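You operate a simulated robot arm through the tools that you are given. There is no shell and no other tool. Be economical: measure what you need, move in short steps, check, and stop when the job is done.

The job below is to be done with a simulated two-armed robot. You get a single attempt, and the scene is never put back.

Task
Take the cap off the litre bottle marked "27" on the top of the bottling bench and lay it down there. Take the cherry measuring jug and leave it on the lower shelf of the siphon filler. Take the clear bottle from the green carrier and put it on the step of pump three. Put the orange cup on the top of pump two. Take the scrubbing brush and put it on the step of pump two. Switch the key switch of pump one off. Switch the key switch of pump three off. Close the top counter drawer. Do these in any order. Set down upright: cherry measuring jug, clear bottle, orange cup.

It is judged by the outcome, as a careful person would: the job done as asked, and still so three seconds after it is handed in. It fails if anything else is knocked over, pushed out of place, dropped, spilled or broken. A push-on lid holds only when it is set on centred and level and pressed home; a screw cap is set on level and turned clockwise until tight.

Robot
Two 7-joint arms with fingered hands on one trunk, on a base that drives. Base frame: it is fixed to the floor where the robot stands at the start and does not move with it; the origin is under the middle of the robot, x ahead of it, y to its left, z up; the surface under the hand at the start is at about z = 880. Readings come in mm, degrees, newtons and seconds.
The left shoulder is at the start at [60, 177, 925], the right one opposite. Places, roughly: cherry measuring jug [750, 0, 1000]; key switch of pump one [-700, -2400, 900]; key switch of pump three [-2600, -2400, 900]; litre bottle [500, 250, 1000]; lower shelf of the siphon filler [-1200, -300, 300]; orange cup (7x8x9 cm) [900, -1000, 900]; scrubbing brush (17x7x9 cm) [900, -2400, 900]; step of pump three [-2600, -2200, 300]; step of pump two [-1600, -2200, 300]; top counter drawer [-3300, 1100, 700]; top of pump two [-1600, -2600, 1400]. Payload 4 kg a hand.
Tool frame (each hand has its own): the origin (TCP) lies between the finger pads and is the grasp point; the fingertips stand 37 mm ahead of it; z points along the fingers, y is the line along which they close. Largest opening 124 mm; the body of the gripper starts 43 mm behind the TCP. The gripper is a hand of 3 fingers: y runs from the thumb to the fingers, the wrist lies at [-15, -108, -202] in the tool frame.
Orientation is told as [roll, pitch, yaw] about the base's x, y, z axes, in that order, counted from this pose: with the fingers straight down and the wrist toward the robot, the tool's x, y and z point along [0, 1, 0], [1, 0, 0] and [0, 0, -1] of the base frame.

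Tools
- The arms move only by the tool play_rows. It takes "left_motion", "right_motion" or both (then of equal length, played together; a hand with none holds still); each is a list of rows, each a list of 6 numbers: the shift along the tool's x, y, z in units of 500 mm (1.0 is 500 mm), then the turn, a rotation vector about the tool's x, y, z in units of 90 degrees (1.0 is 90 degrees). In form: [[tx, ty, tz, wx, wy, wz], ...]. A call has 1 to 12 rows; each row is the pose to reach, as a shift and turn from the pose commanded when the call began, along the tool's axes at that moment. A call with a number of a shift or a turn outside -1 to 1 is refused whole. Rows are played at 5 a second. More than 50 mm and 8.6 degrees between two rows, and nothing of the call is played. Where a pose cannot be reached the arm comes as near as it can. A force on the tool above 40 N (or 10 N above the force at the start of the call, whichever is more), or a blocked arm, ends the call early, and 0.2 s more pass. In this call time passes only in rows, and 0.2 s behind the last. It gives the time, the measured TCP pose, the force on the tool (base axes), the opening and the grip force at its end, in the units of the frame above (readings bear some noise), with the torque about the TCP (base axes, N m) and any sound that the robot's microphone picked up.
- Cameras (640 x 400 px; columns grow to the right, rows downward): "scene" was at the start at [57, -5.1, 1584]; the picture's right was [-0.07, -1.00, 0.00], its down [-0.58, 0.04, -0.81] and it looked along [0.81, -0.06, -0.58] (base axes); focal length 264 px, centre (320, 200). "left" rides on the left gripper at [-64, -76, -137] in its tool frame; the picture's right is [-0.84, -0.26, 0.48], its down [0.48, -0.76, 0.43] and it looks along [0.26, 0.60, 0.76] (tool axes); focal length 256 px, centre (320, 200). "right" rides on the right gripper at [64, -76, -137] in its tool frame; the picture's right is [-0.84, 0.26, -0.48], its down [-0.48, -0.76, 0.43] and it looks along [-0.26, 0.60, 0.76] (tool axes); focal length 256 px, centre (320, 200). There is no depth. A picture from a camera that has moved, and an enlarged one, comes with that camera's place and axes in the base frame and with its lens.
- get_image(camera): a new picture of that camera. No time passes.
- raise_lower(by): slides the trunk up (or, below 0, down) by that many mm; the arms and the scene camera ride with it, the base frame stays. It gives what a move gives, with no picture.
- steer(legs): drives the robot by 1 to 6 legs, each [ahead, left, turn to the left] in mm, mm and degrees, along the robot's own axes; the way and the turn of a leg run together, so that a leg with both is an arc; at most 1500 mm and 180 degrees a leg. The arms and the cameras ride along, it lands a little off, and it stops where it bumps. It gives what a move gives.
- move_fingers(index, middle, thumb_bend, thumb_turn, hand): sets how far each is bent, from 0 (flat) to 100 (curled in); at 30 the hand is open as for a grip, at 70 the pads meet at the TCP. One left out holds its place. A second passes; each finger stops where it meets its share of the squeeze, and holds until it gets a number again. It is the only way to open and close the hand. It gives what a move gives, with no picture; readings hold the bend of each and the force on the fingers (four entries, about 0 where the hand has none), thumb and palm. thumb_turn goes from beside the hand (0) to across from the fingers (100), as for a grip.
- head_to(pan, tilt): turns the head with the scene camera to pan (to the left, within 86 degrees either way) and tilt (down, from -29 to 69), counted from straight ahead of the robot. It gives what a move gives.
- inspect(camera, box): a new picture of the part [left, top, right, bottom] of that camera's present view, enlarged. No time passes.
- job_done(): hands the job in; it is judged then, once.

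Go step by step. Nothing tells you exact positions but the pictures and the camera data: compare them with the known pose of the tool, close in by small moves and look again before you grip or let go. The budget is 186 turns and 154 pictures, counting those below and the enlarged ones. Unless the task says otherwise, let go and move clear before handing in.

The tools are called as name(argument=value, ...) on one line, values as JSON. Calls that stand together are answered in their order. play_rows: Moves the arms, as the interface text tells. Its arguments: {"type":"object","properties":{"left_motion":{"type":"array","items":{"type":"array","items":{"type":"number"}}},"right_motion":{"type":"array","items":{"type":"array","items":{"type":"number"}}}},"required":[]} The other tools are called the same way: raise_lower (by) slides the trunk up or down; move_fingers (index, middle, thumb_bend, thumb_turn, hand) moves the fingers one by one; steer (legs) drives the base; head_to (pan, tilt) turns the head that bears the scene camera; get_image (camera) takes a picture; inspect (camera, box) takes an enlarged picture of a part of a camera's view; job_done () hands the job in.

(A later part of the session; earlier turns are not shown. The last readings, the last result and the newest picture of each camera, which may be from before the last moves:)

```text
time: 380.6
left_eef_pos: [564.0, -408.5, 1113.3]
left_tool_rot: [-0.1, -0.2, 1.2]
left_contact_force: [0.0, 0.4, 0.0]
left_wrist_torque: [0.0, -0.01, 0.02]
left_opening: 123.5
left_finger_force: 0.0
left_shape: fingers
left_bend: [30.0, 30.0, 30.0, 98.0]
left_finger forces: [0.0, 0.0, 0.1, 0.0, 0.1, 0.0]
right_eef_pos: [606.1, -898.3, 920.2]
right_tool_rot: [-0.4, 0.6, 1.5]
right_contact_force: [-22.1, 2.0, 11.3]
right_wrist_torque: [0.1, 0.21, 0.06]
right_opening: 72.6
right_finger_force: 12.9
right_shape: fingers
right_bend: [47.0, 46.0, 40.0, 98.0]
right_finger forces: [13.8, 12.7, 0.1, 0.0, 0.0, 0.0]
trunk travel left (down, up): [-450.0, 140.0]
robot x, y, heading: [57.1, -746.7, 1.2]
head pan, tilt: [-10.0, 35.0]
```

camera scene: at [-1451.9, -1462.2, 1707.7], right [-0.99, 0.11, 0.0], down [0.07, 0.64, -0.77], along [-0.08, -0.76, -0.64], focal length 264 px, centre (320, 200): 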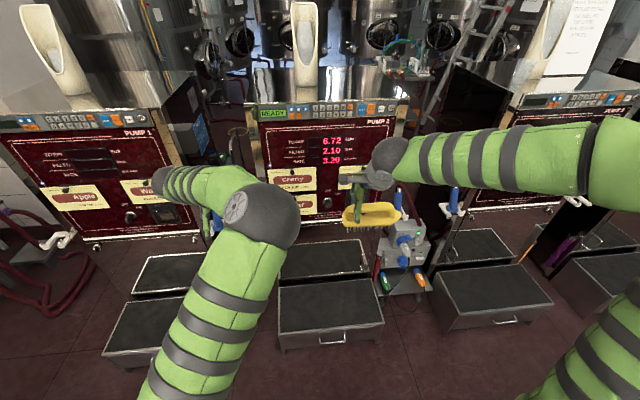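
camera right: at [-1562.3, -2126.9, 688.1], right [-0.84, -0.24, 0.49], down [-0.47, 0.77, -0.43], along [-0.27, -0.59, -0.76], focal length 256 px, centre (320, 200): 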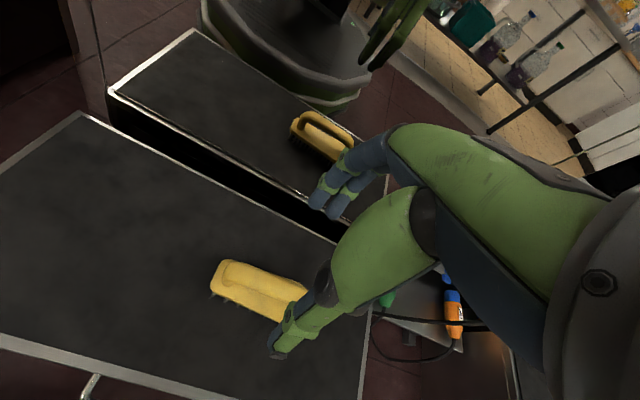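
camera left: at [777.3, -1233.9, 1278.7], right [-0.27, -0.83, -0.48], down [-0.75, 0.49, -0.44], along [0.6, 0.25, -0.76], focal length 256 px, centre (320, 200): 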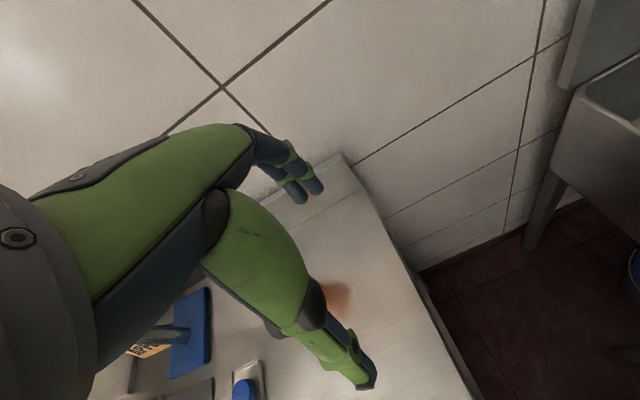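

My right hand was too low and is pressing on something at the bench. I look before moving.

get_image(camera="scene")

get_image(camera="right")

```text
25 pictures are left
camera scene: at [107.9, -761.6, 1585.3], right [-0.15, -0.99, 0.0], down [-0.57, 0.09, -0.82], along [0.81, -0.13, -0.57], focal length 264 px, centre (320, 200)
```

scene: 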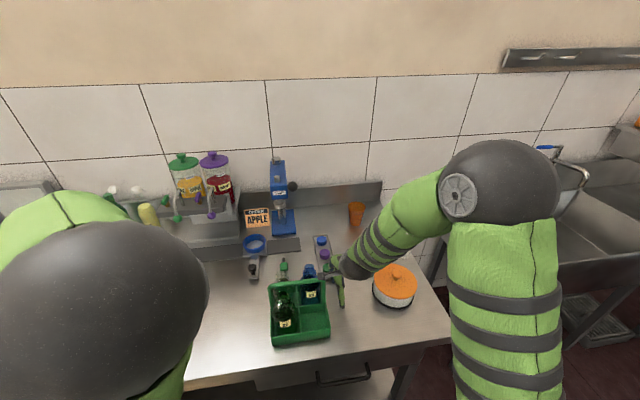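

```text
24 pictures are left
camera right: at [529.8, -834.9, 1057.8], right [0.28, -0.83, 0.49], down [-0.75, -0.51, -0.42], along [0.6, -0.24, -0.76], focal length 256 px, centre (320, 200)
```

right: 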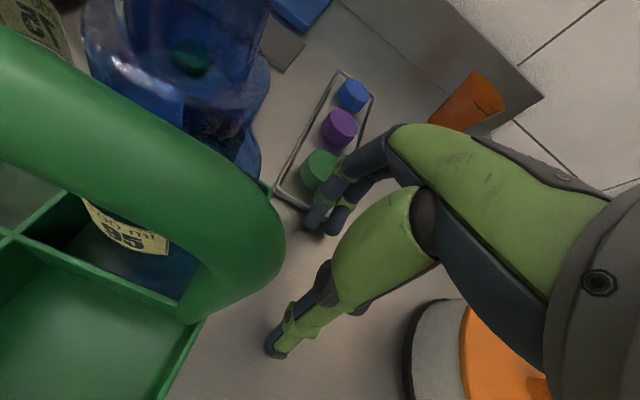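

play_rows(right_motion=[[0, -0.04, 0, 0, 0, 0], [-0.02, -0.08, -0.02, 0, 0, 0], [-0.04, -0.1, -0.1, 0, 0, 0], [-0.04, -0.1, -0.19, 0, 0, 0], [-0.04, -0.1, -0.28, 0, 0, 0], [-0.04, -0.1, -0.37, 0, 0, 0]])

get_image(camera="right")

inspect(camera="scene", box=[230, 190, 430, 350])

```text
time: 382.0
left_eef_pos: [567.8, -408.6, 1114.1]
left_tool_rot: [0.1, -0.2, 1.1]
left_contact_force: [0.4, 0.2, -0.1]
left_wrist_torque: [-0.01, 0.02, -0.01]
left_opening: 123.4
left_finger_force: 0.1
left_shape: fingers
left_bend: [30.0, 30.0, 30.0, 98.0]
left_finger forces: [0.0, 0.1, 0.0, 0.0, 0.1, 0.0]
right_eef_pos: [562.6, -918.4, 1106.3]
right_tool_rot: [-0.4, 0.5, 1.4]
right_contact_force: [0.2, -0.4, -0.4]
right_wrist_torque: [0.02, 0.01, -0.01]
right_opening: 93.0
right_finger_force: 0.1
right_shape: fingers
right_bend: [40.0, 40.0, 40.0, 98.0]
right_finger forces: [0.0, 0.1, 0.0, 0.0, 0.0, 0.0]
trunk travel left (down, up): [-450.0, 140.0]
robot x, y, heading: [56.0, -747.8, 1.4]
head pan, tilt: [-10.0, 35.0]
```

```text
23 pictures are left
camera right: at [485.6, -855.2, 1243.6], right [0.28, -0.83, 0.49], down [-0.75, -0.51, -0.42], along [0.6, -0.25, -0.76], focal length 256 px, centre (320, 200)
```

right: 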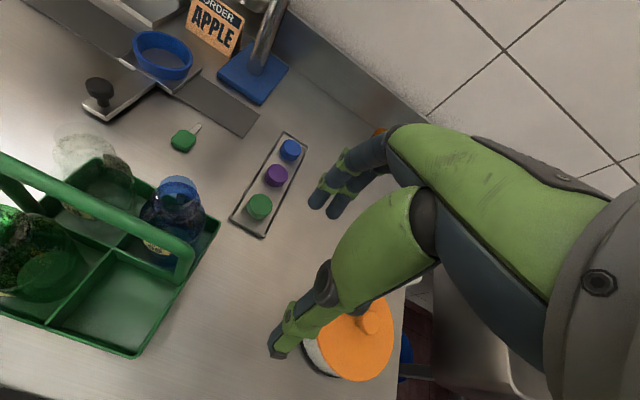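

```text
2.50 times, centred on (330, 270) of scene
camera zoom: at [111.1, -762.6, 1585.2], right [-0.15, -0.99, 0.0], down [-0.57, 0.09, -0.82], along [0.81, -0.13, -0.57], focal length 659 px, centre (295, 25)
```

zoom: 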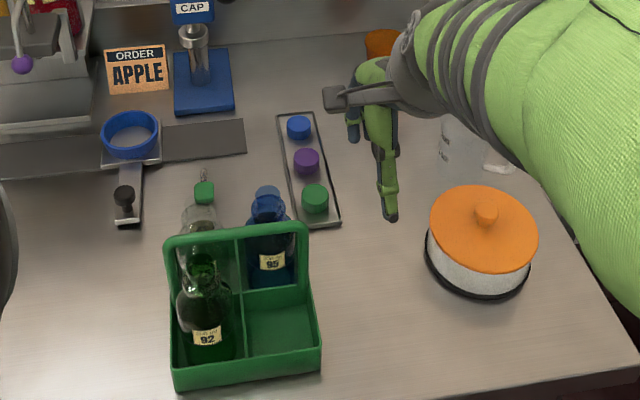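

move_fingers(hand="right", index=30, middle=30, thumb_bend=30)

play_rows(right_motion=[[-0.03, 0.07, 0, 0, 0, 0], [-0.06, 0.15, 0, 0, 0, 0], [-0.1, 0.23, 0.02, 0, 0, 0], [-0.14, 0.31, 0.04, 0, 0, 0], [-0.18, 0.39, 0.06, 0, 0, 0], [-0.22, 0.47, 0.07, 0, 0, 0], [-0.25, 0.55, 0.08, 0, 0, 0], [-0.256, 0.63, 0.09, 0, 0, 0], [-0.256, 0.695, 0.1, 0, 0, 0]])

get_image(camera="right")

```text
time: 383.0
left_eef_pos: [568.0, -407.1, 1112.9]
left_tool_rot: [0.0, 0.0, 1.2]
left_contact_force: [-0.1, 0.4, 0.5]
left_wrist_torque: [0.05, 0.0, -0.05]
left_opening: 123.4
left_finger_force: 0.1
left_shape: fingers
left_bend: [30.0, 30.0, 30.0, 98.0]
left_finger forces: [0.1, 0.0, 0.0, 0.0, 0.1, 0.0]
right_eef_pos: [562.2, -917.4, 1105.6]
right_tool_rot: [-0.5, 0.4, 1.5]
right_contact_force: [-0.6, -0.2, -0.7]
right_wrist_torque: [-0.03, -0.03, -0.02]
right_opening: 123.1
right_finger_force: 0.0
right_shape: fingers
right_bend: [30.0, 30.0, 30.0, 98.0]
right_finger forces: [0.0, 0.0, 0.0, 0.0, 0.0, 0.0]
trunk travel left (down, up): [-450.0, 140.0]
robot x, y, heading: [51.9, -749.8, 1.1]
head pan, tilt: [-10.0, 35.0]
```

```text
time: 385.0
left_eef_pos: [568.0, -408.1, 1113.1]
left_tool_rot: [0.0, -0.2, 1.2]
left_contact_force: [0.1, 0.7, -0.1]
left_wrist_torque: [0.0, 0.0, 0.03]
left_opening: 123.6
left_finger_force: 0.0
left_shape: fingers
left_bend: [30.0, 30.0, 30.0, 98.0]
left_finger forces: [0.1, 0.0, 0.1, 0.0, 0.0, 0.0]
right_eef_pos: [912.5, -1039.6, 1051.8]
right_tool_rot: [-0.5, 0.6, 1.4]
right_contact_force: [0.4, -0.1, 0.0]
right_wrist_torque: [-0.02, 0.01, -0.02]
right_opening: 123.4
right_finger_force: 0.1
right_shape: fingers
right_bend: [30.0, 30.0, 30.0, 98.0]
right_finger forces: [0.0, 0.1, 0.0, 0.0, 0.1, 0.0]
trunk travel left (down, up): [-450.0, 140.0]
robot x, y, heading: [56.0, -746.8, 1.4]
head pan, tilt: [-10.0, 35.0]
```

```text
21 pictures are left
camera right: at [836.1, -977.6, 1189.7], right [0.28, -0.83, 0.49], down [-0.75, -0.5, -0.42], along [0.6, -0.25, -0.76], focal length 256 px, centre (320, 200)
```

right: 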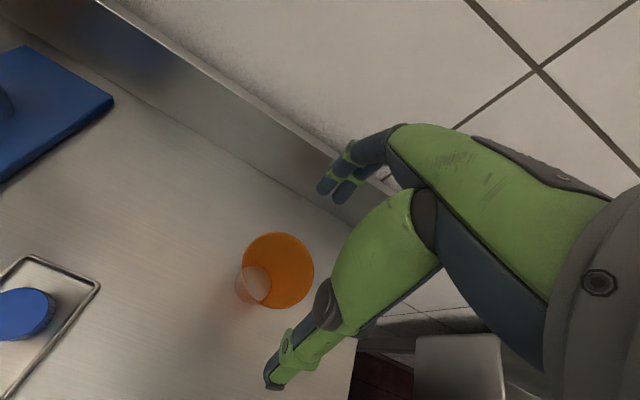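

play_rows(right_motion=[[0.008, 0.006, 0.08, 0, 0, 0], [0.008, 0.006, 0.16, 0, 0, 0], [0.008, 0.006, 0.21, 0, 0, 0], [0.008, 0.006, 0.234, 0, 0, 0]])

move_fingers(hand="right", index=65, middle=65, thumb_bend=65)

play_rows(right_motion=[[0, 0, -0.05, 0, 0, 0], [0, 0, -0.12, 0, 0, 0], [0, 0, -0.2, 0, 0, 0], [0, -0.05, -0.26, 0, 0, 0], [0, -0.12, -0.32, 0, 0, 0], [0.0, -0.2, -0.36, 0, 0, 0], [0, -0.28, -0.4, 0, 0, 0], [0, -0.36, -0.44, 0, 0, 0], [0, -0.44, -0.46, 0, 0, 0], [0, -0.52, -0.46, 0, 0, 0], [0, -0.6, -0.46, 0, 0, 0]])

get_image(camera="right")

```text
time: 386.0
left_eef_pos: [566.6, -406.8, 1114.2]
left_tool_rot: [-0.1, -0.1, 1.1]
left_contact_force: [-0.4, -0.6, 0.0]
left_wrist_torque: [-0.03, 0.01, 0.02]
left_opening: 123.4
left_finger_force: 0.0
left_shape: fingers
left_bend: [30.0, 30.0, 30.0, 98.0]
left_finger forces: [0.0, 0.0, 0.0, 0.0, 0.0, 0.0]
right_eef_pos: [913.7, -1037.0, 935.5]
right_tool_rot: [-0.4, 0.6, 1.3]
right_contact_force: [0.4, -0.7, 0.2]
right_wrist_torque: [0.0, -0.02, 0.01]
right_opening: 123.1
right_finger_force: 0.1
right_shape: fingers
right_bend: [30.0, 30.0, 30.0, 98.0]
right_finger forces: [0.1, 0.1, 0.1, 0.1, 0.0, 0.0]
trunk travel left (down, up): [-450.0, 140.0]
robot x, y, heading: [56.1, -750.0, 0.9]
head pan, tilt: [-10.0, 35.0]
```

```text
time: 387.0
left_eef_pos: [566.4, -409.0, 1113.1]
left_tool_rot: [0.0, -0.1, 1.0]
left_contact_force: [0.1, 0.5, -0.4]
left_wrist_torque: [0.02, 0.0, 0.01]
left_opening: 123.2
left_finger_force: 0.0
left_shape: fingers
left_bend: [30.0, 30.0, 30.0, 98.0]
left_finger forces: [0.0, 0.0, 0.0, 0.1, 0.0, 0.1]
right_eef_pos: [914.6, -1035.3, 937.4]
right_tool_rot: [-0.4, 0.4, 1.5]
right_contact_force: [2.0, -1.8, 6.4]
right_wrist_torque: [-0.08, -0.35, -0.07]
right_opening: 74.9
right_finger_force: 34.5
right_shape: fingers
right_bend: [47.0, 50.0, 50.0, 97.0]
right_finger forces: [23.9, 9.0, 0.1, 0.0, 36.8, 0.0]
trunk travel left (down, up): [-450.0, 140.0]
robot x, y, heading: [57.3, -753.3, 1.2]
head pan, tilt: [-10.0, 35.0]
```

```text
time: 389.4
left_eef_pos: [566.7, -408.7, 1113.6]
left_tool_rot: [0.0, -0.1, 1.1]
left_contact_force: [0.1, -1.4, 0.0]
left_wrist_torque: [-0.02, -0.01, 0.01]
left_opening: 123.3
left_finger_force: 0.2
left_shape: fingers
left_bend: [30.0, 30.0, 30.0, 98.0]
left_finger forces: [0.0, 0.0, 0.1, 0.0, 0.0, 0.1]
right_eef_pos: [613.0, -1039.0, 1168.6]
right_tool_rot: [-0.4, 0.5, 1.6]
right_contact_force: [0.0, 1.1, -0.5]
right_wrist_torque: [-0.02, 0.01, 0.0]
right_opening: 63.2
right_finger_force: 17.2
right_shape: fingers
right_bend: [49.0, 54.0, 54.0, 97.0]
right_finger forces: [14.1, 3.6, 0.0, 0.0, 17.2, 0.0]
trunk travel left (down, up): [-450.0, 140.0]
robot x, y, heading: [56.0, -752.3, 1.3]
head pan, tilt: [-10.0, 35.0]
```

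```text
20 pictures are left
camera right: at [536.5, -975.7, 1305.8], right [0.28, -0.83, 0.49], down [-0.75, -0.51, -0.43], along [0.6, -0.24, -0.76], focal length 256 px, centre (320, 200)
```

right: 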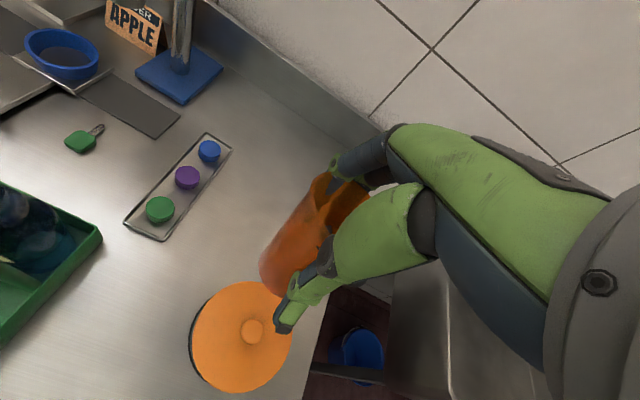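

Cup is held. With the left hand, right here, I go for the clear bottle in the carrier's back-left cell, turning the hand so the fingers straddle its neck along y.

play_rows(left_motion=[[-0.054, 0.006, -0.01, 0, 0, 0.083], [-0.107, 0.013, -0.02, 0, 0, 0.167], [-0.161, 0.019, -0.03, 0, 0, 0.25], [-0.215, 0.025, -0.04, 0, 0, 0.333], [-0.268, 0.032, -0.05, 0, 0, 0.417], [-0.322, 0.038, -0.06, 0, 0, 0.5], [-0.376, 0.044, -0.06, 0, 0, 0.583], [-0.429, 0.051, -0.06, 0, 0, 0.667], [-0.483, 0.057, -0.06, 0, 0, 0.75], [-0.537, 0.063, -0.06, 0, 0, 0.833], [-0.59, 0.07, -0.06, 0, 0, 0.917], [-0.644, 0.076, -0.06, 0, 0, 1.0]])

move_fingers(hand="left", index=48, middle=48, thumb_bend=48)

get_image(camera="left")

inspect(camera="scene", box=[230, 190, 390, 350])

```text
time: 392.0
left_eef_pos: [611.4, -729.5, 1142.7]
left_tool_rot: [0.1, 0.0, -89.0]
left_contact_force: [-0.3, 0.8, -0.2]
left_wrist_torque: [0.01, -0.03, 0.02]
left_opening: 123.2
left_finger_force: 0.1
left_shape: fingers
left_bend: [30.0, 30.0, 30.0, 98.0]
left_finger forces: [0.0, 0.1, 0.1, 0.1, 0.0, 0.0]
right_eef_pos: [615.0, -1038.7, 1167.8]
right_tool_rot: [-0.4, 0.5, 1.5]
right_contact_force: [0.3, -0.5, 0.3]
right_wrist_torque: [0.02, 0.01, 0.01]
right_opening: 63.4
right_finger_force: 17.4
right_shape: fingers
right_bend: [49.0, 54.0, 54.0, 97.0]
right_finger forces: [14.2, 3.6, 0.0, 0.0, 17.0, 0.0]
trunk travel left (down, up): [-450.0, 140.0]
robot x, y, heading: [52.1, -746.7, 1.0]
head pan, tilt: [-10.0, 35.0]
```

```text
time: 393.0
left_eef_pos: [611.2, -729.0, 1142.1]
left_tool_rot: [0.0, 0.0, -88.8]
left_contact_force: [-0.7, 0.1, 0.4]
left_wrist_torque: [0.0, -0.02, 0.03]
left_opening: 68.8
left_finger_force: 0.0
left_shape: fingers
left_bend: [48.0, 48.0, 48.0, 98.0]
left_finger forces: [0.0, 0.1, 0.0, 0.0, 0.0, 0.1]
right_eef_pos: [613.9, -1039.6, 1167.9]
right_tool_rot: [-0.4, 0.5, 1.5]
right_contact_force: [0.0, 1.0, 0.0]
right_wrist_torque: [0.03, -0.02, -0.01]
right_opening: 63.3
right_finger_force: 16.7
right_shape: fingers
right_bend: [49.0, 54.0, 54.0, 97.0]
right_finger forces: [14.1, 3.6, 0.0, 0.0, 17.0, 0.1]
trunk travel left (down, up): [-450.0, 140.0]
robot x, y, heading: [53.5, -748.6, 1.2]
head pan, tilt: [-10.0, 35.0]
```

```text
19 pictures are left
camera left: at [546.4, -655.7, 1279.5], right [-0.84, 0.24, -0.48], down [0.47, 0.77, -0.43], along [0.27, -0.59, -0.76], focal length 256 px, centre (320, 200)
```

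left: 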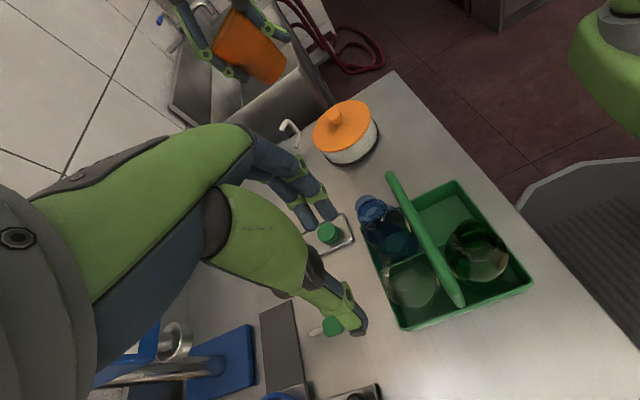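

```text
2.50 times, centred on (310, 270) of scene
camera zoom: at [111.0, -762.1, 1585.2], right [-0.15, -0.99, 0.0], down [-0.57, 0.09, -0.82], along [0.81, -0.13, -0.57], focal length 659 px, centre (345, 25)
```

zoom: 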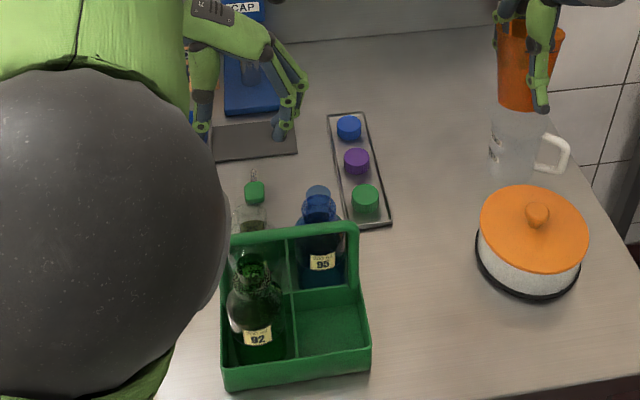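

play_rows(left_motion=[[-0.04, 0.004, 0.03, 0, 0, 0], [-0.062, 0.008, 0.07, 0, 0, 0], [-0.062, 0.008, 0.13, 0, 0, 0], [-0.062, 0.008, 0.18, 0, 0, 0], [-0.062, 0.008, 0.22, 0, 0, 0], [-0.062, 0.008, 0.255, 0, 0, 0]])

get_image(camera="left")

```text
time: 394.4
left_eef_pos: [580.0, -733.2, 1016.1]
left_tool_rot: [0.1, 0.1, -88.9]
left_contact_force: [-0.5, 0.4, 0.7]
left_wrist_torque: [-0.01, -0.02, 0.0]
left_opening: 69.0
left_finger_force: 0.1
left_shape: fingers
left_bend: [48.0, 48.0, 48.0, 98.0]
left_finger forces: [0.0, 0.3, 0.0, 0.0, 0.0, 0.0]
right_eef_pos: [614.7, -1039.8, 1167.4]
right_tool_rot: [-0.4, 0.5, 1.4]
right_contact_force: [-0.1, 0.0, -0.2]
right_wrist_torque: [0.01, 0.01, 0.0]
right_opening: 63.4
right_finger_force: 17.4
right_shape: fingers
right_bend: [49.0, 54.0, 54.0, 97.0]
right_finger forces: [14.1, 3.6, 0.1, 0.1, 17.0, 0.1]
trunk travel left (down, up): [-450.0, 140.0]
robot x, y, heading: [54.8, -748.0, 1.1]
head pan, tilt: [-10.0, 35.0]
```

```text
17 pictures are left
camera left: at [515.4, -659.6, 1151.6], right [-0.84, 0.24, -0.48], down [0.47, 0.77, -0.43], along [0.27, -0.59, -0.76], focal length 256 px, centre (320, 200)
```

left: 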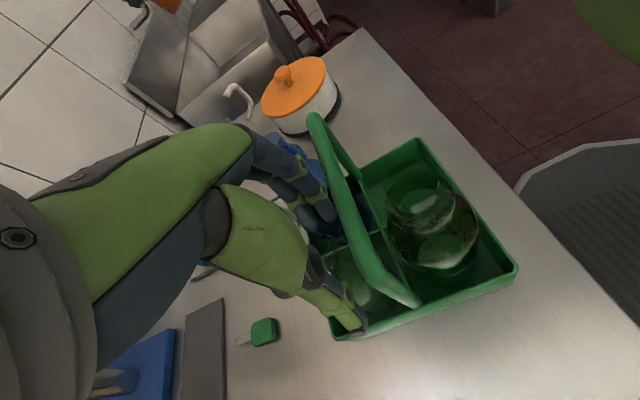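

move_fingers(hand="left", index=75, middle=75, thumb_bend=75)

play_rows(left_motion=[[0, 0, -0.03, 0, 0, 0], [0, 0, -0.07, 0, 0, 0]])

get_image(camera="left")

```text
time: 395.4
left_eef_pos: [579.5, -734.5, 1016.5]
left_tool_rot: [0.2, 0.0, -88.9]
left_contact_force: [0.5, -0.5, 20.2]
left_wrist_torque: [-0.62, -0.05, 0.02]
left_opening: 43.0
left_finger_force: 24.5
left_shape: fingers
left_bend: [56.0, 56.0, 62.0, 96.0]
left_finger forces: [10.9, 14.0, 0.0, 0.0, 25.1, 0.0]
right_eef_pos: [614.0, -1038.6, 1168.2]
right_tool_rot: [-0.3, 0.6, 1.5]
right_contact_force: [-0.6, -0.8, -0.9]
right_wrist_torque: [0.0, -0.01, -0.02]
right_opening: 63.6
right_finger_force: 17.5
right_shape: fingers
right_bend: [49.0, 54.0, 54.0, 97.0]
right_finger forces: [14.1, 3.7, 0.0, 0.0, 16.9, 0.0]
trunk travel left (down, up): [-450.0, 140.0]
robot x, y, heading: [56.6, -746.6, 1.2]
head pan, tilt: [-10.0, 35.0]
```

```text
time: 396.0
left_eef_pos: [578.3, -735.2, 1049.2]
left_tool_rot: [0.0, 0.1, -88.8]
left_contact_force: [0.7, 0.2, -1.7]
left_wrist_torque: [-0.02, -0.01, 0.01]
left_opening: 42.6
left_finger_force: 17.1
left_shape: fingers
left_bend: [56.0, 56.0, 62.0, 96.0]
left_finger forces: [8.0, 7.9, 0.0, 0.1, 19.2, 0.0]
right_eef_pos: [615.7, -1038.0, 1168.0]
right_tool_rot: [-0.4, 0.5, 1.5]
right_contact_force: [0.1, 0.7, 0.0]
right_wrist_torque: [-0.05, 0.01, 0.03]
right_opening: 63.6
right_finger_force: 17.2
right_shape: fingers
right_bend: [49.0, 54.0, 54.0, 97.0]
right_finger forces: [14.1, 3.5, 0.1, 0.0, 17.0, 0.0]
trunk travel left (down, up): [-450.0, 140.0]
robot x, y, heading: [59.9, -750.1, 1.0]
head pan, tilt: [-10.0, 35.0]
```

```text
16 pictures are left
camera left: at [515.2, -659.7, 1186.5], right [-0.84, 0.24, -0.48], down [0.47, 0.77, -0.43], along [0.27, -0.59, -0.76], focal length 256 px, centre (320, 200)
```

left: 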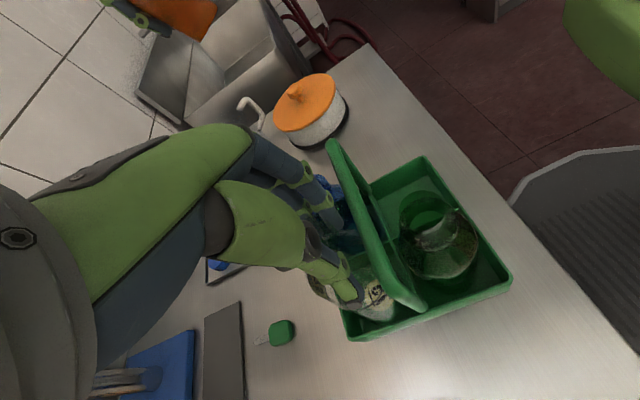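

play_rows(left_motion=[[0.008, 0, -0.04, 0, 0, 0], [0.016, 0, -0.09, 0, 0, 0], [0.02, 0, -0.15, 0, 0, 0], [0.03, 0, -0.22, 0, 0, 0], [0.03, 0, -0.3, 0, 0, 0]])

get_image(camera="scene")

```text
time: 397.2
left_eef_pos: [596.2, -732.7, 1198.9]
left_tool_rot: [0.0, 0.0, -88.8]
left_contact_force: [-0.6, -0.2, -1.0]
left_wrist_torque: [-0.01, 0.0, 0.01]
left_opening: 42.1
left_finger_force: 17.7
left_shape: fingers
left_bend: [56.0, 56.0, 62.0, 96.0]
left_finger forces: [7.8, 7.9, 0.0, 0.0, 19.2, 0.0]
right_eef_pos: [614.2, -1038.7, 1168.1]
right_tool_rot: [-0.4, 0.5, 1.6]
right_contact_force: [0.1, -0.1, 0.2]
right_wrist_torque: [0.01, 0.02, 0.01]
right_opening: 63.6
right_finger_force: 18.0
right_shape: fingers
right_bend: [49.0, 54.0, 54.0, 97.0]
right_finger forces: [14.1, 3.6, 0.1, 0.0, 17.0, 0.0]
trunk travel left (down, up): [-450.0, 140.0]
robot x, y, heading: [52.6, -746.6, 1.3]
head pan, tilt: [-10.0, 35.0]
```

```text
15 pictures are left
camera scene: at [110.9, -762.0, 1585.2], right [-0.15, -0.99, 0.0], down [-0.57, 0.09, -0.82], along [0.81, -0.13, -0.57], focal length 264 px, centre (320, 200)
```

scene: 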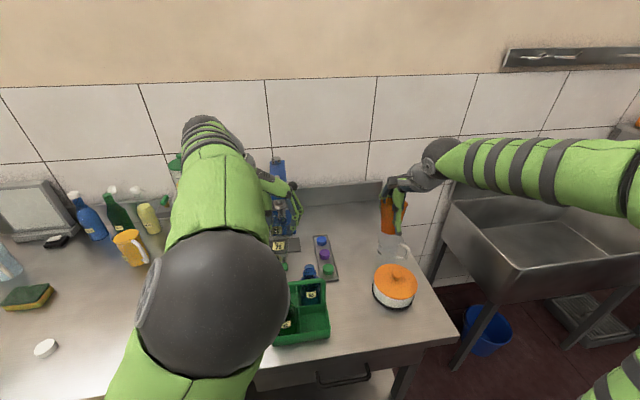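

I hold the bottle (left) and cup (right). The pump top is high, so the cup needs a forward-pointing side grip: I set the cup down at the bench front to re-grip it.

play_rows(left_motion=[[0, 0, -0.06, 0, 0, 0], [0, 0, -0.12, 0, 0, 0]], right_motion=[[0.08, 0, 0, 0, 0, 0], [0.16, 0, 0, 0, 0, 0]])

steer(legs=[[-140, 0, -1.2]])

play_rows(right_motion=[[0, 0, 0.09, 0, 0, 0], [0, 0, 0.18, 0, 0, 0], [0, 0, 0.27, 0, 0, 0], [0, 0, 0.35, 0, 0, 0], [0, 0, 0.4, 0, 0, 0], [0, 0, 0.43, 0, 0, 0], [0, 0, 0.45, 0, 0, 0], [0, 0, 0.465, 0, 0, 0], [0, 0, 0.48, 0, 0, 0], [0, 0, 0.495, 0, 0, 0]])

get_image(camera="right")

```text
time: 397.8
left_eef_pos: [596.1, -733.5, 1260.2]
left_tool_rot: [0.2, 0.0, -88.9]
left_contact_force: [0.5, 0.8, -1.7]
left_wrist_torque: [-0.02, 0.01, -0.02]
left_opening: 42.1
left_finger_force: 17.8
left_shape: fingers
left_bend: [56.0, 56.0, 62.0, 96.0]
left_finger forces: [7.8, 7.9, 0.0, 0.0, 19.1, 0.0]
right_eef_pos: [614.3, -959.3, 1166.0]
right_tool_rot: [-0.4, 0.6, 1.5]
right_contact_force: [0.1, -0.1, 0.0]
right_wrist_torque: [0.03, 0.0, -0.01]
right_opening: 63.2
right_finger_force: 17.2
right_shape: fingers
right_bend: [49.0, 54.0, 54.0, 97.0]
right_finger forces: [14.0, 3.4, 0.0, 0.1, 16.9, 0.0]
trunk travel left (down, up): [-450.0, 140.0]
robot x, y, heading: [54.0, -748.9, 1.2]
head pan, tilt: [-10.0, 35.0]
```

```text
time: 399.1
left_eef_pos: [453.7, -745.3, 1260.8]
left_tool_rot: [0.0, 0.0, -90.0]
left_contact_force: [-0.3, -0.1, -1.8]
left_wrist_torque: [-0.02, -0.03, 0.04]
left_opening: 42.4
left_finger_force: 17.9
left_shape: fingers
left_bend: [56.0, 56.0, 62.0, 96.0]
left_finger forces: [7.8, 7.9, 0.1, 0.0, 19.0, 0.0]
right_eef_pos: [467.4, -971.3, 1167.6]
right_tool_rot: [-0.3, 0.4, 0.4]
right_contact_force: [0.2, -0.3, 1.3]
right_wrist_torque: [0.0, 0.01, -0.02]
right_opening: 63.2
right_finger_force: 17.0
right_shape: fingers
right_bend: [49.0, 54.0, 54.0, 97.0]
right_finger forces: [14.2, 3.4, 0.0, 0.0, 17.0, 0.1]
trunk travel left (down, up): [-450.0, 140.0]
robot x, y, heading: [-86.4, -753.1, 0.4]
head pan, tilt: [-10.0, 35.0]
```

```text
time: 401.1
left_eef_pos: [452.9, -743.8, 1259.0]
left_tool_rot: [0.2, 0.0, -90.0]
left_contact_force: [0.2, 0.4, -1.2]
left_wrist_torque: [0.0, -0.03, 0.01]
left_opening: 42.4
left_finger_force: 17.4
left_shape: fingers
left_bend: [56.0, 56.0, 62.0, 96.0]
left_finger forces: [7.8, 7.9, 0.0, 0.0, 19.0, 0.1]
right_eef_pos: [470.1, -971.6, 933.6]
right_tool_rot: [-0.3, -0.4, 0.6]
right_contact_force: [-0.3, 1.3, 24.0]
right_wrist_torque: [0.15, -0.16, 0.05]
right_opening: 70.4
right_finger_force: 22.7
right_shape: fingers
right_bend: [48.0, 55.0, 52.0, 97.0]
right_finger forces: [18.9, 4.6, 0.0, 0.1, 21.7, 0.0]
trunk travel left (down, up): [-450.0, 140.0]
robot x, y, heading: [-88.6, -747.4, 0.0]
head pan, tilt: [-10.0, 35.0]
stopped in row 10 (right hand): the force on the tool passed its limit at 48 N (the readings are from after the stop); the commanded pose is now the measured one
```

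```text
14 pictures are left
camera right: at [392.5, -906.5, 1069.8], right [0.26, -0.83, 0.49], down [-0.75, -0.49, -0.44], along [0.61, -0.25, -0.75], focal length 256 px, centre (320, 200)
```

right: 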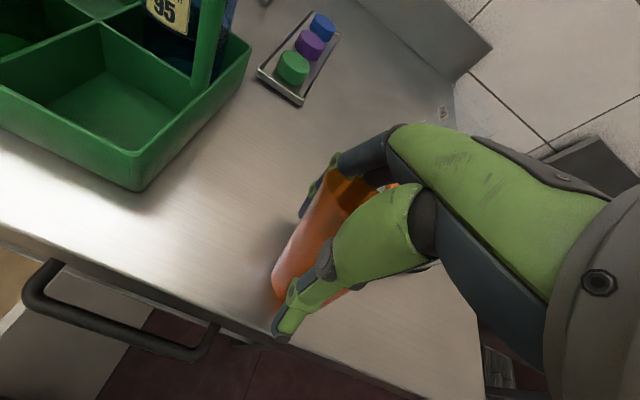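

play_rows(right_motion=[[0, 0, -0.02, 0, 0, 0], [0.04, 0, -0.02, 0, 0, 0], [0.072, 0, -0.02, 0, 0, 0], [0.072, 0, -0.006, 0, 0, 0], [0.072, 0, -0.002, 0, 0, 0]])

move_fingers(hand="right", index=30, middle=30, thumb_bend=30)

play_rows(right_motion=[[0, 0, -0.06, 0, 0, 0], [0, 0, -0.14, 0, 0, 0], [0, 0, -0.22, 0, 0, 0], [0, 0, -0.3, 0, 0, 0]])

steer(legs=[[-220, 0, 0]])

play_rows(right_motion=[[0, 0, 0, -0.046, -0.046, -0.066], [0, 0, 0, -0.093, -0.093, -0.133], [0, 0, 0, -0.139, -0.139, -0.199], [0, 0, 0, -0.186, -0.186, -0.265], [0, 0, 0, -0.232, -0.232, -0.331], [0, 0, 0, -0.279, -0.279, -0.398], [0, 0, 0, -0.325, -0.325, -0.464], [0, 0, 0, -0.372, -0.372, -0.53], [0, 0, 0, -0.418, -0.418, -0.597], [0, 0, 0, -0.465, -0.465, -0.663], [0, 0, 0, -0.511, -0.511, -0.729], [0, 0, 0, -0.558, -0.558, -0.796]])

get_image(camera="scene")

```text
time: 402.3
left_eef_pos: [453.5, -744.9, 1260.0]
left_tool_rot: [0.3, 0.0, -90.0]
left_contact_force: [0.1, -0.4, -1.6]
left_wrist_torque: [-0.01, 0.02, -0.01]
left_opening: 42.1
left_finger_force: 17.1
left_shape: fingers
left_bend: [56.0, 56.0, 62.0, 96.0]
left_finger forces: [7.7, 7.9, 0.0, 0.1, 19.1, 0.1]
right_eef_pos: [469.4, -935.4, 934.7]
right_tool_rot: [-0.4, -0.4, 0.6]
right_contact_force: [-6.3, 0.9, 31.2]
right_wrist_torque: [0.02, 0.15, 0.01]
right_opening: 68.8
right_finger_force: 22.8
right_shape: fingers
right_bend: [49.0, 55.0, 52.0, 97.0]
right_finger forces: [14.9, 3.7, 0.0, 0.1, 26.7, 0.0]
trunk travel left (down, up): [-450.0, 140.0]
robot x, y, heading: [-86.1, -752.9, 0.1]
head pan, tilt: [-10.0, 35.0]
```

```text
time: 403.3
left_eef_pos: [454.9, -744.5, 1259.1]
left_tool_rot: [0.1, 0.0, -90.0]
left_contact_force: [0.4, 0.2, -1.7]
left_wrist_torque: [-0.02, 0.0, -0.03]
left_opening: 42.1
left_finger_force: 17.5
left_shape: fingers
left_bend: [56.0, 56.0, 62.0, 96.0]
left_finger forces: [7.8, 7.9, 0.0, 0.0, 18.9, 0.0]
right_eef_pos: [469.3, -936.3, 930.3]
right_tool_rot: [-0.5, 0.0, 0.5]
right_contact_force: [-0.7, -0.2, 0.4]
right_wrist_torque: [-0.03, 0.03, 0.01]
right_opening: 123.4
right_finger_force: 0.1
right_shape: fingers
right_bend: [30.0, 30.0, 30.0, 97.0]
right_finger forces: [0.0, 0.1, 0.1, 0.1, 0.0, 0.0]
trunk travel left (down, up): [-450.0, 140.0]
robot x, y, heading: [-87.3, -752.3, 0.1]
head pan, tilt: [-10.0, 35.0]
```

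```text
time: 404.3
left_eef_pos: [454.3, -743.1, 1260.1]
left_tool_rot: [0.2, 0.0, -90.0]
left_contact_force: [-0.8, 0.9, -1.3]
left_wrist_torque: [0.02, -0.01, -0.04]
left_opening: 42.3
left_finger_force: 17.3
left_shape: fingers
left_bend: [56.0, 56.0, 62.0, 96.0]
left_finger forces: [7.8, 7.9, 0.0, 0.0, 19.1, 0.0]
right_eef_pos: [469.2, -935.4, 1082.5]
right_tool_rot: [-0.4, -0.2, 0.5]
right_contact_force: [0.3, -0.4, 0.3]
right_wrist_torque: [-0.04, 0.01, -0.05]
right_opening: 123.4
right_finger_force: 0.0
right_shape: fingers
right_bend: [30.0, 30.0, 30.0, 97.0]
right_finger forces: [0.1, 0.0, 0.1, 0.0, 0.0, 0.0]
trunk travel left (down, up): [-450.0, 140.0]
robot x, y, heading: [-86.2, -751.3, 0.1]
head pan, tilt: [-10.0, 35.0]
```

```text
time: 406.0
left_eef_pos: [232.2, -744.5, 1260.9]
left_tool_rot: [0.0, 0.0, -89.9]
left_contact_force: [-0.9, -0.4, -1.2]
left_wrist_torque: [-0.01, 0.0, 0.01]
left_opening: 42.2
left_finger_force: 17.3
left_shape: fingers
left_bend: [56.0, 56.0, 62.0, 96.0]
left_finger forces: [7.9, 7.9, 0.0, 0.0, 19.1, 0.0]
right_eef_pos: [244.5, -935.6, 1082.8]
right_tool_rot: [-0.5, -0.1, 0.5]
right_contact_force: [0.3, -0.5, 1.3]
right_wrist_torque: [0.04, -0.03, 0.01]
right_opening: 123.3
right_finger_force: 0.1
right_shape: fingers
right_bend: [30.0, 30.0, 30.0, 97.0]
right_finger forces: [0.0, 0.1, 0.0, 0.1, 0.0, 0.0]
trunk travel left (down, up): [-450.0, 140.0]
robot x, y, heading: [-311.1, -750.7, -0.0]
head pan, tilt: [-10.0, 35.0]
```

```text
time: 408.6
left_eef_pos: [232.2, -745.2, 1258.6]
left_tool_rot: [0.1, 0.1, -89.8]
left_contact_force: [0.5, 0.2, -1.6]
left_wrist_torque: [-0.01, 0.03, 0.0]
left_opening: 37.3
left_finger_force: 14.9
left_shape: fingers
left_bend: [58.0, 57.0, 62.0, 96.0]
left_finger forces: [7.2, 8.8, 0.0, 0.1, 14.8, 0.1]
right_eef_pos: [246.5, -935.6, 1082.1]
right_tool_rot: [-65.8, -3.5, 84.3]
right_contact_force: [0.4, -0.6, -0.1]
right_wrist_torque: [0.01, 0.0, 0.02]
right_opening: 123.3
right_finger_force: 0.0
right_shape: fingers
right_bend: [30.0, 30.0, 30.0, 98.0]
right_finger forces: [0.0, 0.0, 0.0, 0.0, 0.1, 0.0]
trunk travel left (down, up): [-450.0, 140.0]
robot x, y, heading: [-308.5, -752.5, -0.1]
head pan, tilt: [-10.0, 35.0]
```

```text
13 pictures are left
camera scene: at [-253.1, -764.6, 1585.3], right [-0.17, -0.98, 0.0], down [-0.57, 0.1, -0.82], along [0.81, -0.14, -0.57], focal length 264 px, centre (320, 200)
```

scene: 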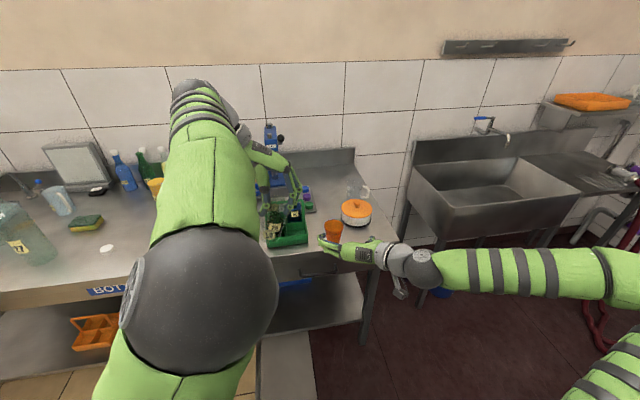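

play_rows(right_motion=[[0, 0, 0, -0.046, -0.046, -0.066]])

move_fingers(hand="right", index=40, middle=40, thumb_bend=40)

play_rows(right_motion=[[0.07, 0, 0.025, 0, 0, 0], [0.14, 0, 0.052, 0, 0, 0], [0.21, 0, 0.078, 0, 0, 0], [0.28, 0, 0.102, 0, 0, 0]])

steer(legs=[[150, 0, 0]])

get_image(camera="right")

```text
time: 409.0
left_eef_pos: [233.3, -745.6, 1259.4]
left_tool_rot: [0.2, 0.0, -90.0]
left_contact_force: [-0.1, -0.5, -1.7]
left_wrist_torque: [-0.02, 0.03, 0.01]
left_opening: 37.2
left_finger_force: 15.5
left_shape: fingers
left_bend: [58.0, 57.0, 62.0, 96.0]
left_finger forces: [7.3, 8.8, 0.0, 0.0, 14.6, 0.1]
right_eef_pos: [246.1, -936.5, 1080.3]
right_tool_rot: [-70.3, 0.3, 90.6]
right_contact_force: [-0.1, -0.4, -0.1]
right_wrist_torque: [-0.02, 0.0, -0.03]
right_opening: 123.5
right_finger_force: 0.1
right_shape: fingers
right_bend: [30.0, 30.0, 30.0, 98.0]
right_finger forces: [0.1, 0.0, 0.0, 0.0, 0.0, 0.0]
trunk travel left (down, up): [-450.0, 140.0]
robot x, y, heading: [-310.6, -751.7, 0.0]
head pan, tilt: [-10.0, 35.0]
```

```text
time: 410.0
left_eef_pos: [232.0, -744.0, 1259.1]
left_tool_rot: [0.1, 0.0, -89.9]
left_contact_force: [0.7, 1.2, -1.8]
left_wrist_torque: [0.0, 0.0, 0.01]
left_opening: 37.2
left_finger_force: 15.4
left_shape: fingers
left_bend: [58.0, 57.0, 62.0, 96.0]
left_finger forces: [7.3, 8.7, 0.1, 0.0, 14.7, 0.1]
right_eef_pos: [245.8, -935.9, 1082.9]
right_tool_rot: [-70.1, 0.4, 90.5]
right_contact_force: [-0.2, 0.0, 0.4]
right_wrist_torque: [-0.02, 0.03, 0.04]
right_opening: 93.6
right_finger_force: 0.0
right_shape: fingers
right_bend: [40.0, 40.0, 40.0, 98.0]
right_finger forces: [0.1, 0.0, 0.0, 0.1, 0.0, 0.1]
trunk travel left (down, up): [-450.0, 140.0]
robot x, y, heading: [-313.6, -753.5, 0.2]
head pan, tilt: [-10.0, 35.0]
```

```text
time: 411.0
left_eef_pos: [233.2, -745.3, 1258.2]
left_tool_rot: [0.1, 0.0, -89.9]
left_contact_force: [0.6, 0.1, -1.3]
left_wrist_torque: [0.0, 0.03, -0.01]
left_opening: 37.4
left_finger_force: 14.9
left_shape: fingers
left_bend: [58.0, 57.0, 63.0, 96.0]
left_finger forces: [7.2, 8.7, 0.0, 0.0, 14.6, 0.0]
right_eef_pos: [247.2, -938.0, 932.8]
right_tool_rot: [-70.1, 0.4, 90.4]
right_contact_force: [0.4, 0.2, 0.4]
right_wrist_torque: [0.02, -0.01, -0.02]
right_opening: 93.6
right_finger_force: 0.0
right_shape: fingers
right_bend: [40.0, 40.0, 40.0, 98.0]
right_finger forces: [0.0, 0.1, 0.1, 0.0, 0.1, 0.0]
trunk travel left (down, up): [-450.0, 140.0]
robot x, y, heading: [-310.9, -748.1, 0.0]
head pan, tilt: [-10.0, 35.0]
```

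```text
time: 412.4
left_eef_pos: [385.2, -745.1, 1258.5]
left_tool_rot: [-0.1, 0.0, -90.0]
left_contact_force: [0.1, -0.1, -1.1]
left_wrist_torque: [-0.01, 0.04, 0.01]
left_opening: 37.3
left_finger_force: 15.6
left_shape: fingers
left_bend: [58.0, 57.0, 63.0, 96.0]
left_finger forces: [7.2, 8.8, 0.0, 0.0, 14.8, 0.0]
right_eef_pos: [398.1, -937.8, 931.7]
right_tool_rot: [-70.0, 0.4, 90.3]
right_contact_force: [0.2, 0.5, -0.5]
right_wrist_torque: [0.0, -0.01, 0.01]
right_opening: 93.5
right_finger_force: 0.0
right_shape: fingers
right_bend: [40.0, 40.0, 40.0, 98.0]
right_finger forces: [0.0, 0.0, 0.1, 0.0, 0.0, 0.0]
trunk travel left (down, up): [-450.0, 140.0]
robot x, y, heading: [-154.8, -750.0, -0.1]
head pan, tilt: [-10.0, 35.0]
```

```text
12 pictures are left
camera right: at [249.0, -1014.9, 920.2], right [-0.17, 0.26, 0.95], down [0.58, -0.75, 0.31], along [0.8, 0.6, -0.02], focal length 256 px, centre (320, 200)
```

right: 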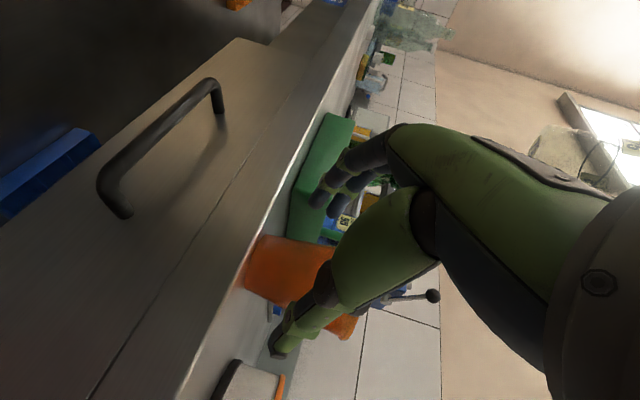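

play_rows(right_motion=[[-0.015, 0, 0.041, 0, 0, 0], [-0.03, 0, 0.083, 0, 0, 0], [-0.045, 0, 0.124, 0, 0, 0]])

move_fingers(hand="right", index=65, middle=65, thumb_bend=65)

play_rows(right_motion=[[-0.03, 0, -0.01, 0, 0, 0], [-0.1, 0, -0.036, 0, 0, 0], [-0.18, 0, -0.065, 0, 0, 0]])

get_image(camera="right")

```text
time: 413.2
left_eef_pos: [385.4, -744.9, 1259.4]
left_tool_rot: [0.1, 0.1, -90.0]
left_contact_force: [-0.2, 0.2, -1.5]
left_wrist_torque: [0.03, 0.04, 0.01]
left_opening: 37.2
left_finger_force: 15.5
left_shape: fingers
left_bend: [58.0, 57.0, 63.0, 96.0]
left_finger forces: [7.2, 8.7, 0.0, 0.0, 14.7, 0.0]
right_eef_pos: [463.5, -938.8, 932.8]
right_tool_rot: [-70.0, 0.3, 90.5]
right_contact_force: [-0.4, -0.4, -0.1]
right_wrist_torque: [0.02, -0.01, -0.02]
right_opening: 93.7
right_finger_force: 0.1
right_shape: fingers
right_bend: [40.0, 40.0, 40.0, 98.0]
right_finger forces: [0.0, 0.0, 0.0, 0.0, 0.0, 0.0]
trunk travel left (down, up): [-450.0, 140.0]
robot x, y, heading: [-156.0, -751.0, 0.1]
head pan, tilt: [-10.0, 35.0]
```

```text
time: 414.2
left_eef_pos: [383.7, -745.5, 1259.9]
left_tool_rot: [0.1, 0.0, -90.1]
left_contact_force: [0.1, 0.2, -1.6]
left_wrist_torque: [0.0, 0.02, 0.02]
left_opening: 37.4
left_finger_force: 15.5
left_shape: fingers
left_bend: [58.0, 57.0, 63.0, 96.0]
left_finger forces: [7.2, 8.9, 0.0, 0.0, 14.7, 0.0]
right_eef_pos: [462.5, -937.0, 933.7]
right_tool_rot: [-70.1, 0.4, 90.4]
right_contact_force: [1.0, -1.7, 3.8]
right_wrist_torque: [0.03, -0.01, 0.01]
right_opening: 55.9
right_finger_force: 28.6
right_shape: fingers
right_bend: [53.0, 60.0, 56.0, 97.0]
right_finger forces: [17.8, 10.1, 0.0, 0.0, 30.2, 0.0]
trunk travel left (down, up): [-450.0, 140.0]
robot x, y, heading: [-161.9, -751.7, 0.2]
head pan, tilt: [-10.0, 35.0]
```

```text
time: 415.0
left_eef_pos: [384.0, -745.3, 1259.3]
left_tool_rot: [0.1, 0.0, -90.0]
left_contact_force: [0.7, 0.2, -1.7]
left_wrist_torque: [0.02, 0.0, 0.02]
left_opening: 37.4
left_finger_force: 15.2
left_shape: fingers
left_bend: [58.0, 57.0, 63.0, 96.0]
left_finger forces: [7.1, 8.7, 0.1, 0.1, 14.8, 0.1]
right_eef_pos: [465.1, -937.9, 1028.2]
right_tool_rot: [-70.0, 0.4, 90.6]
right_contact_force: [0.7, -1.0, -0.3]
right_wrist_torque: [-0.01, -0.02, -0.01]
right_opening: 56.0
right_finger_force: 29.0
right_shape: fingers
right_bend: [53.0, 60.0, 56.0, 97.0]
right_finger forces: [18.9, 9.8, 0.0, 0.0, 30.1, 0.1]
trunk travel left (down, up): [-450.0, 140.0]
robot x, y, heading: [-155.4, -748.6, -0.0]
head pan, tilt: [-10.0, 35.0]
```

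```text
11 pictures are left
camera right: at [314.9, -1013.5, 1015.1], right [-0.17, 0.26, 0.95], down [0.58, -0.75, 0.31], along [0.8, 0.6, -0.02], focal length 256 px, centre (320, 200)
```

right: 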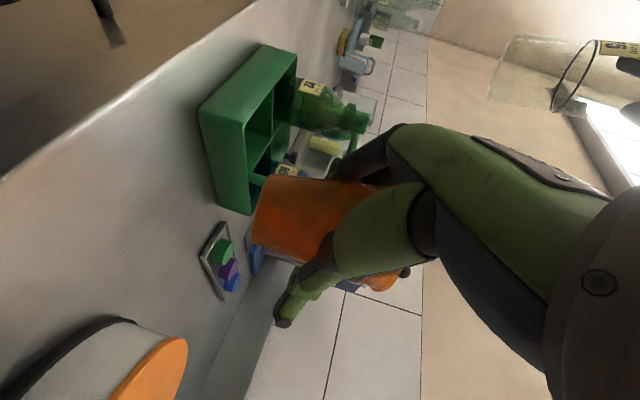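

steer(legs=[[-130, 0, 0], [0, -620, 0], [0, 0, -90], [0, -1190, 0]])

raise_lower(by=138)

head_to(pan=-8, tilt=22)

get_image(camera="scene")

```text
time: 428.8
left_eef_pos: [-1470.1, -1895.0, 1259.3]
left_tool_rot: [0.1, -0.1, 179.5]
left_contact_force: [-0.7, -0.2, -1.9]
left_wrist_torque: [0.02, -0.03, 0.03]
left_opening: 36.7
left_finger_force: 15.1
left_shape: fingers
left_bend: [58.0, 57.0, 63.0, 96.0]
left_finger forces: [6.4, 9.2, 0.1, 0.1, 14.5, 0.0]
right_eef_pos: [-1662.7, -1973.3, 1026.5]
right_tool_rot: [-70.1, 0.3, 0.0]
right_contact_force: [-0.5, 0.7, 0.2]
right_wrist_torque: [0.02, 0.0, 0.0]
right_opening: 55.7
right_finger_force: 28.7
right_shape: fingers
right_bend: [53.0, 60.0, 56.0, 97.0]
right_finger forces: [18.9, 9.3, 0.1, 0.0, 29.4, 0.0]
trunk travel left (down, up): [-450.0, 140.0]
robot x, y, heading: [-1469.6, -1355.5, -90.4]
head pan, tilt: [-10.0, 35.0]
```

```text
time: 430.4
left_eef_pos: [-1470.2, -1895.4, 1397.0]
left_tool_rot: [0.1, -0.1, 179.5]
left_contact_force: [1.5, -0.1, -0.6]
left_wrist_torque: [0.04, 0.03, -0.01]
left_opening: 36.8
left_finger_force: 14.5
left_shape: fingers
left_bend: [58.0, 57.0, 63.0, 96.0]
left_finger forces: [6.3, 9.1, 0.1, 0.0, 14.4, 0.0]
right_eef_pos: [-1662.7, -1973.8, 1164.9]
right_tool_rot: [-70.1, 0.3, -0.1]
right_contact_force: [0.4, 0.4, -0.7]
right_wrist_torque: [0.01, -0.01, 0.0]
right_opening: 55.9
right_finger_force: 28.6
right_shape: fingers
right_bend: [53.0, 60.0, 56.0, 97.0]
right_finger forces: [18.9, 9.3, 0.0, 0.0, 29.5, 0.1]
trunk travel left (down, up): [-588.0, 2.0]
robot x, y, heading: [-1467.0, -1350.1, -90.5]
head pan, tilt: [-10.0, 35.0]
```

```text
time: 431.1
left_eef_pos: [-1471.0, -1896.7, 1398.2]
left_tool_rot: [0.1, 0.0, 179.5]
left_contact_force: [-0.4, 0.0, -1.2]
left_wrist_torque: [0.04, 0.0, 0.01]
left_opening: 36.7
left_finger_force: 15.3
left_shape: fingers
left_bend: [58.0, 57.0, 63.0, 96.0]
left_finger forces: [6.3, 9.2, 0.0, 0.1, 14.5, 0.1]
right_eef_pos: [-1662.8, -1973.7, 1165.7]
right_tool_rot: [-70.2, 0.4, 0.0]
right_contact_force: [-0.3, -1.3, -0.3]
right_wrist_torque: [-0.01, 0.0, 0.02]
right_opening: 56.0
right_finger_force: 28.6
right_shape: fingers
right_bend: [53.0, 60.0, 56.0, 97.0]
right_finger forces: [18.9, 9.2, 0.0, 0.1, 29.4, 0.0]
trunk travel left (down, up): [-588.0, 2.0]
robot x, y, heading: [-1468.5, -1350.9, -90.7]
head pan, tilt: [-8.0, 22.0]
```

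```text
10 pictures are left
camera scene: at [-1483.9, -1414.2, 1743.8], right [-0.99, 0.15, 0.0], down [0.06, 0.37, -0.93], along [-0.14, -0.92, -0.38], focal length 264 px, centre (320, 200)
```

scene: 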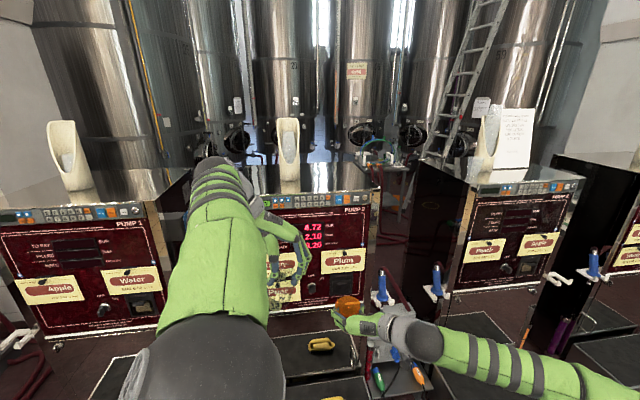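

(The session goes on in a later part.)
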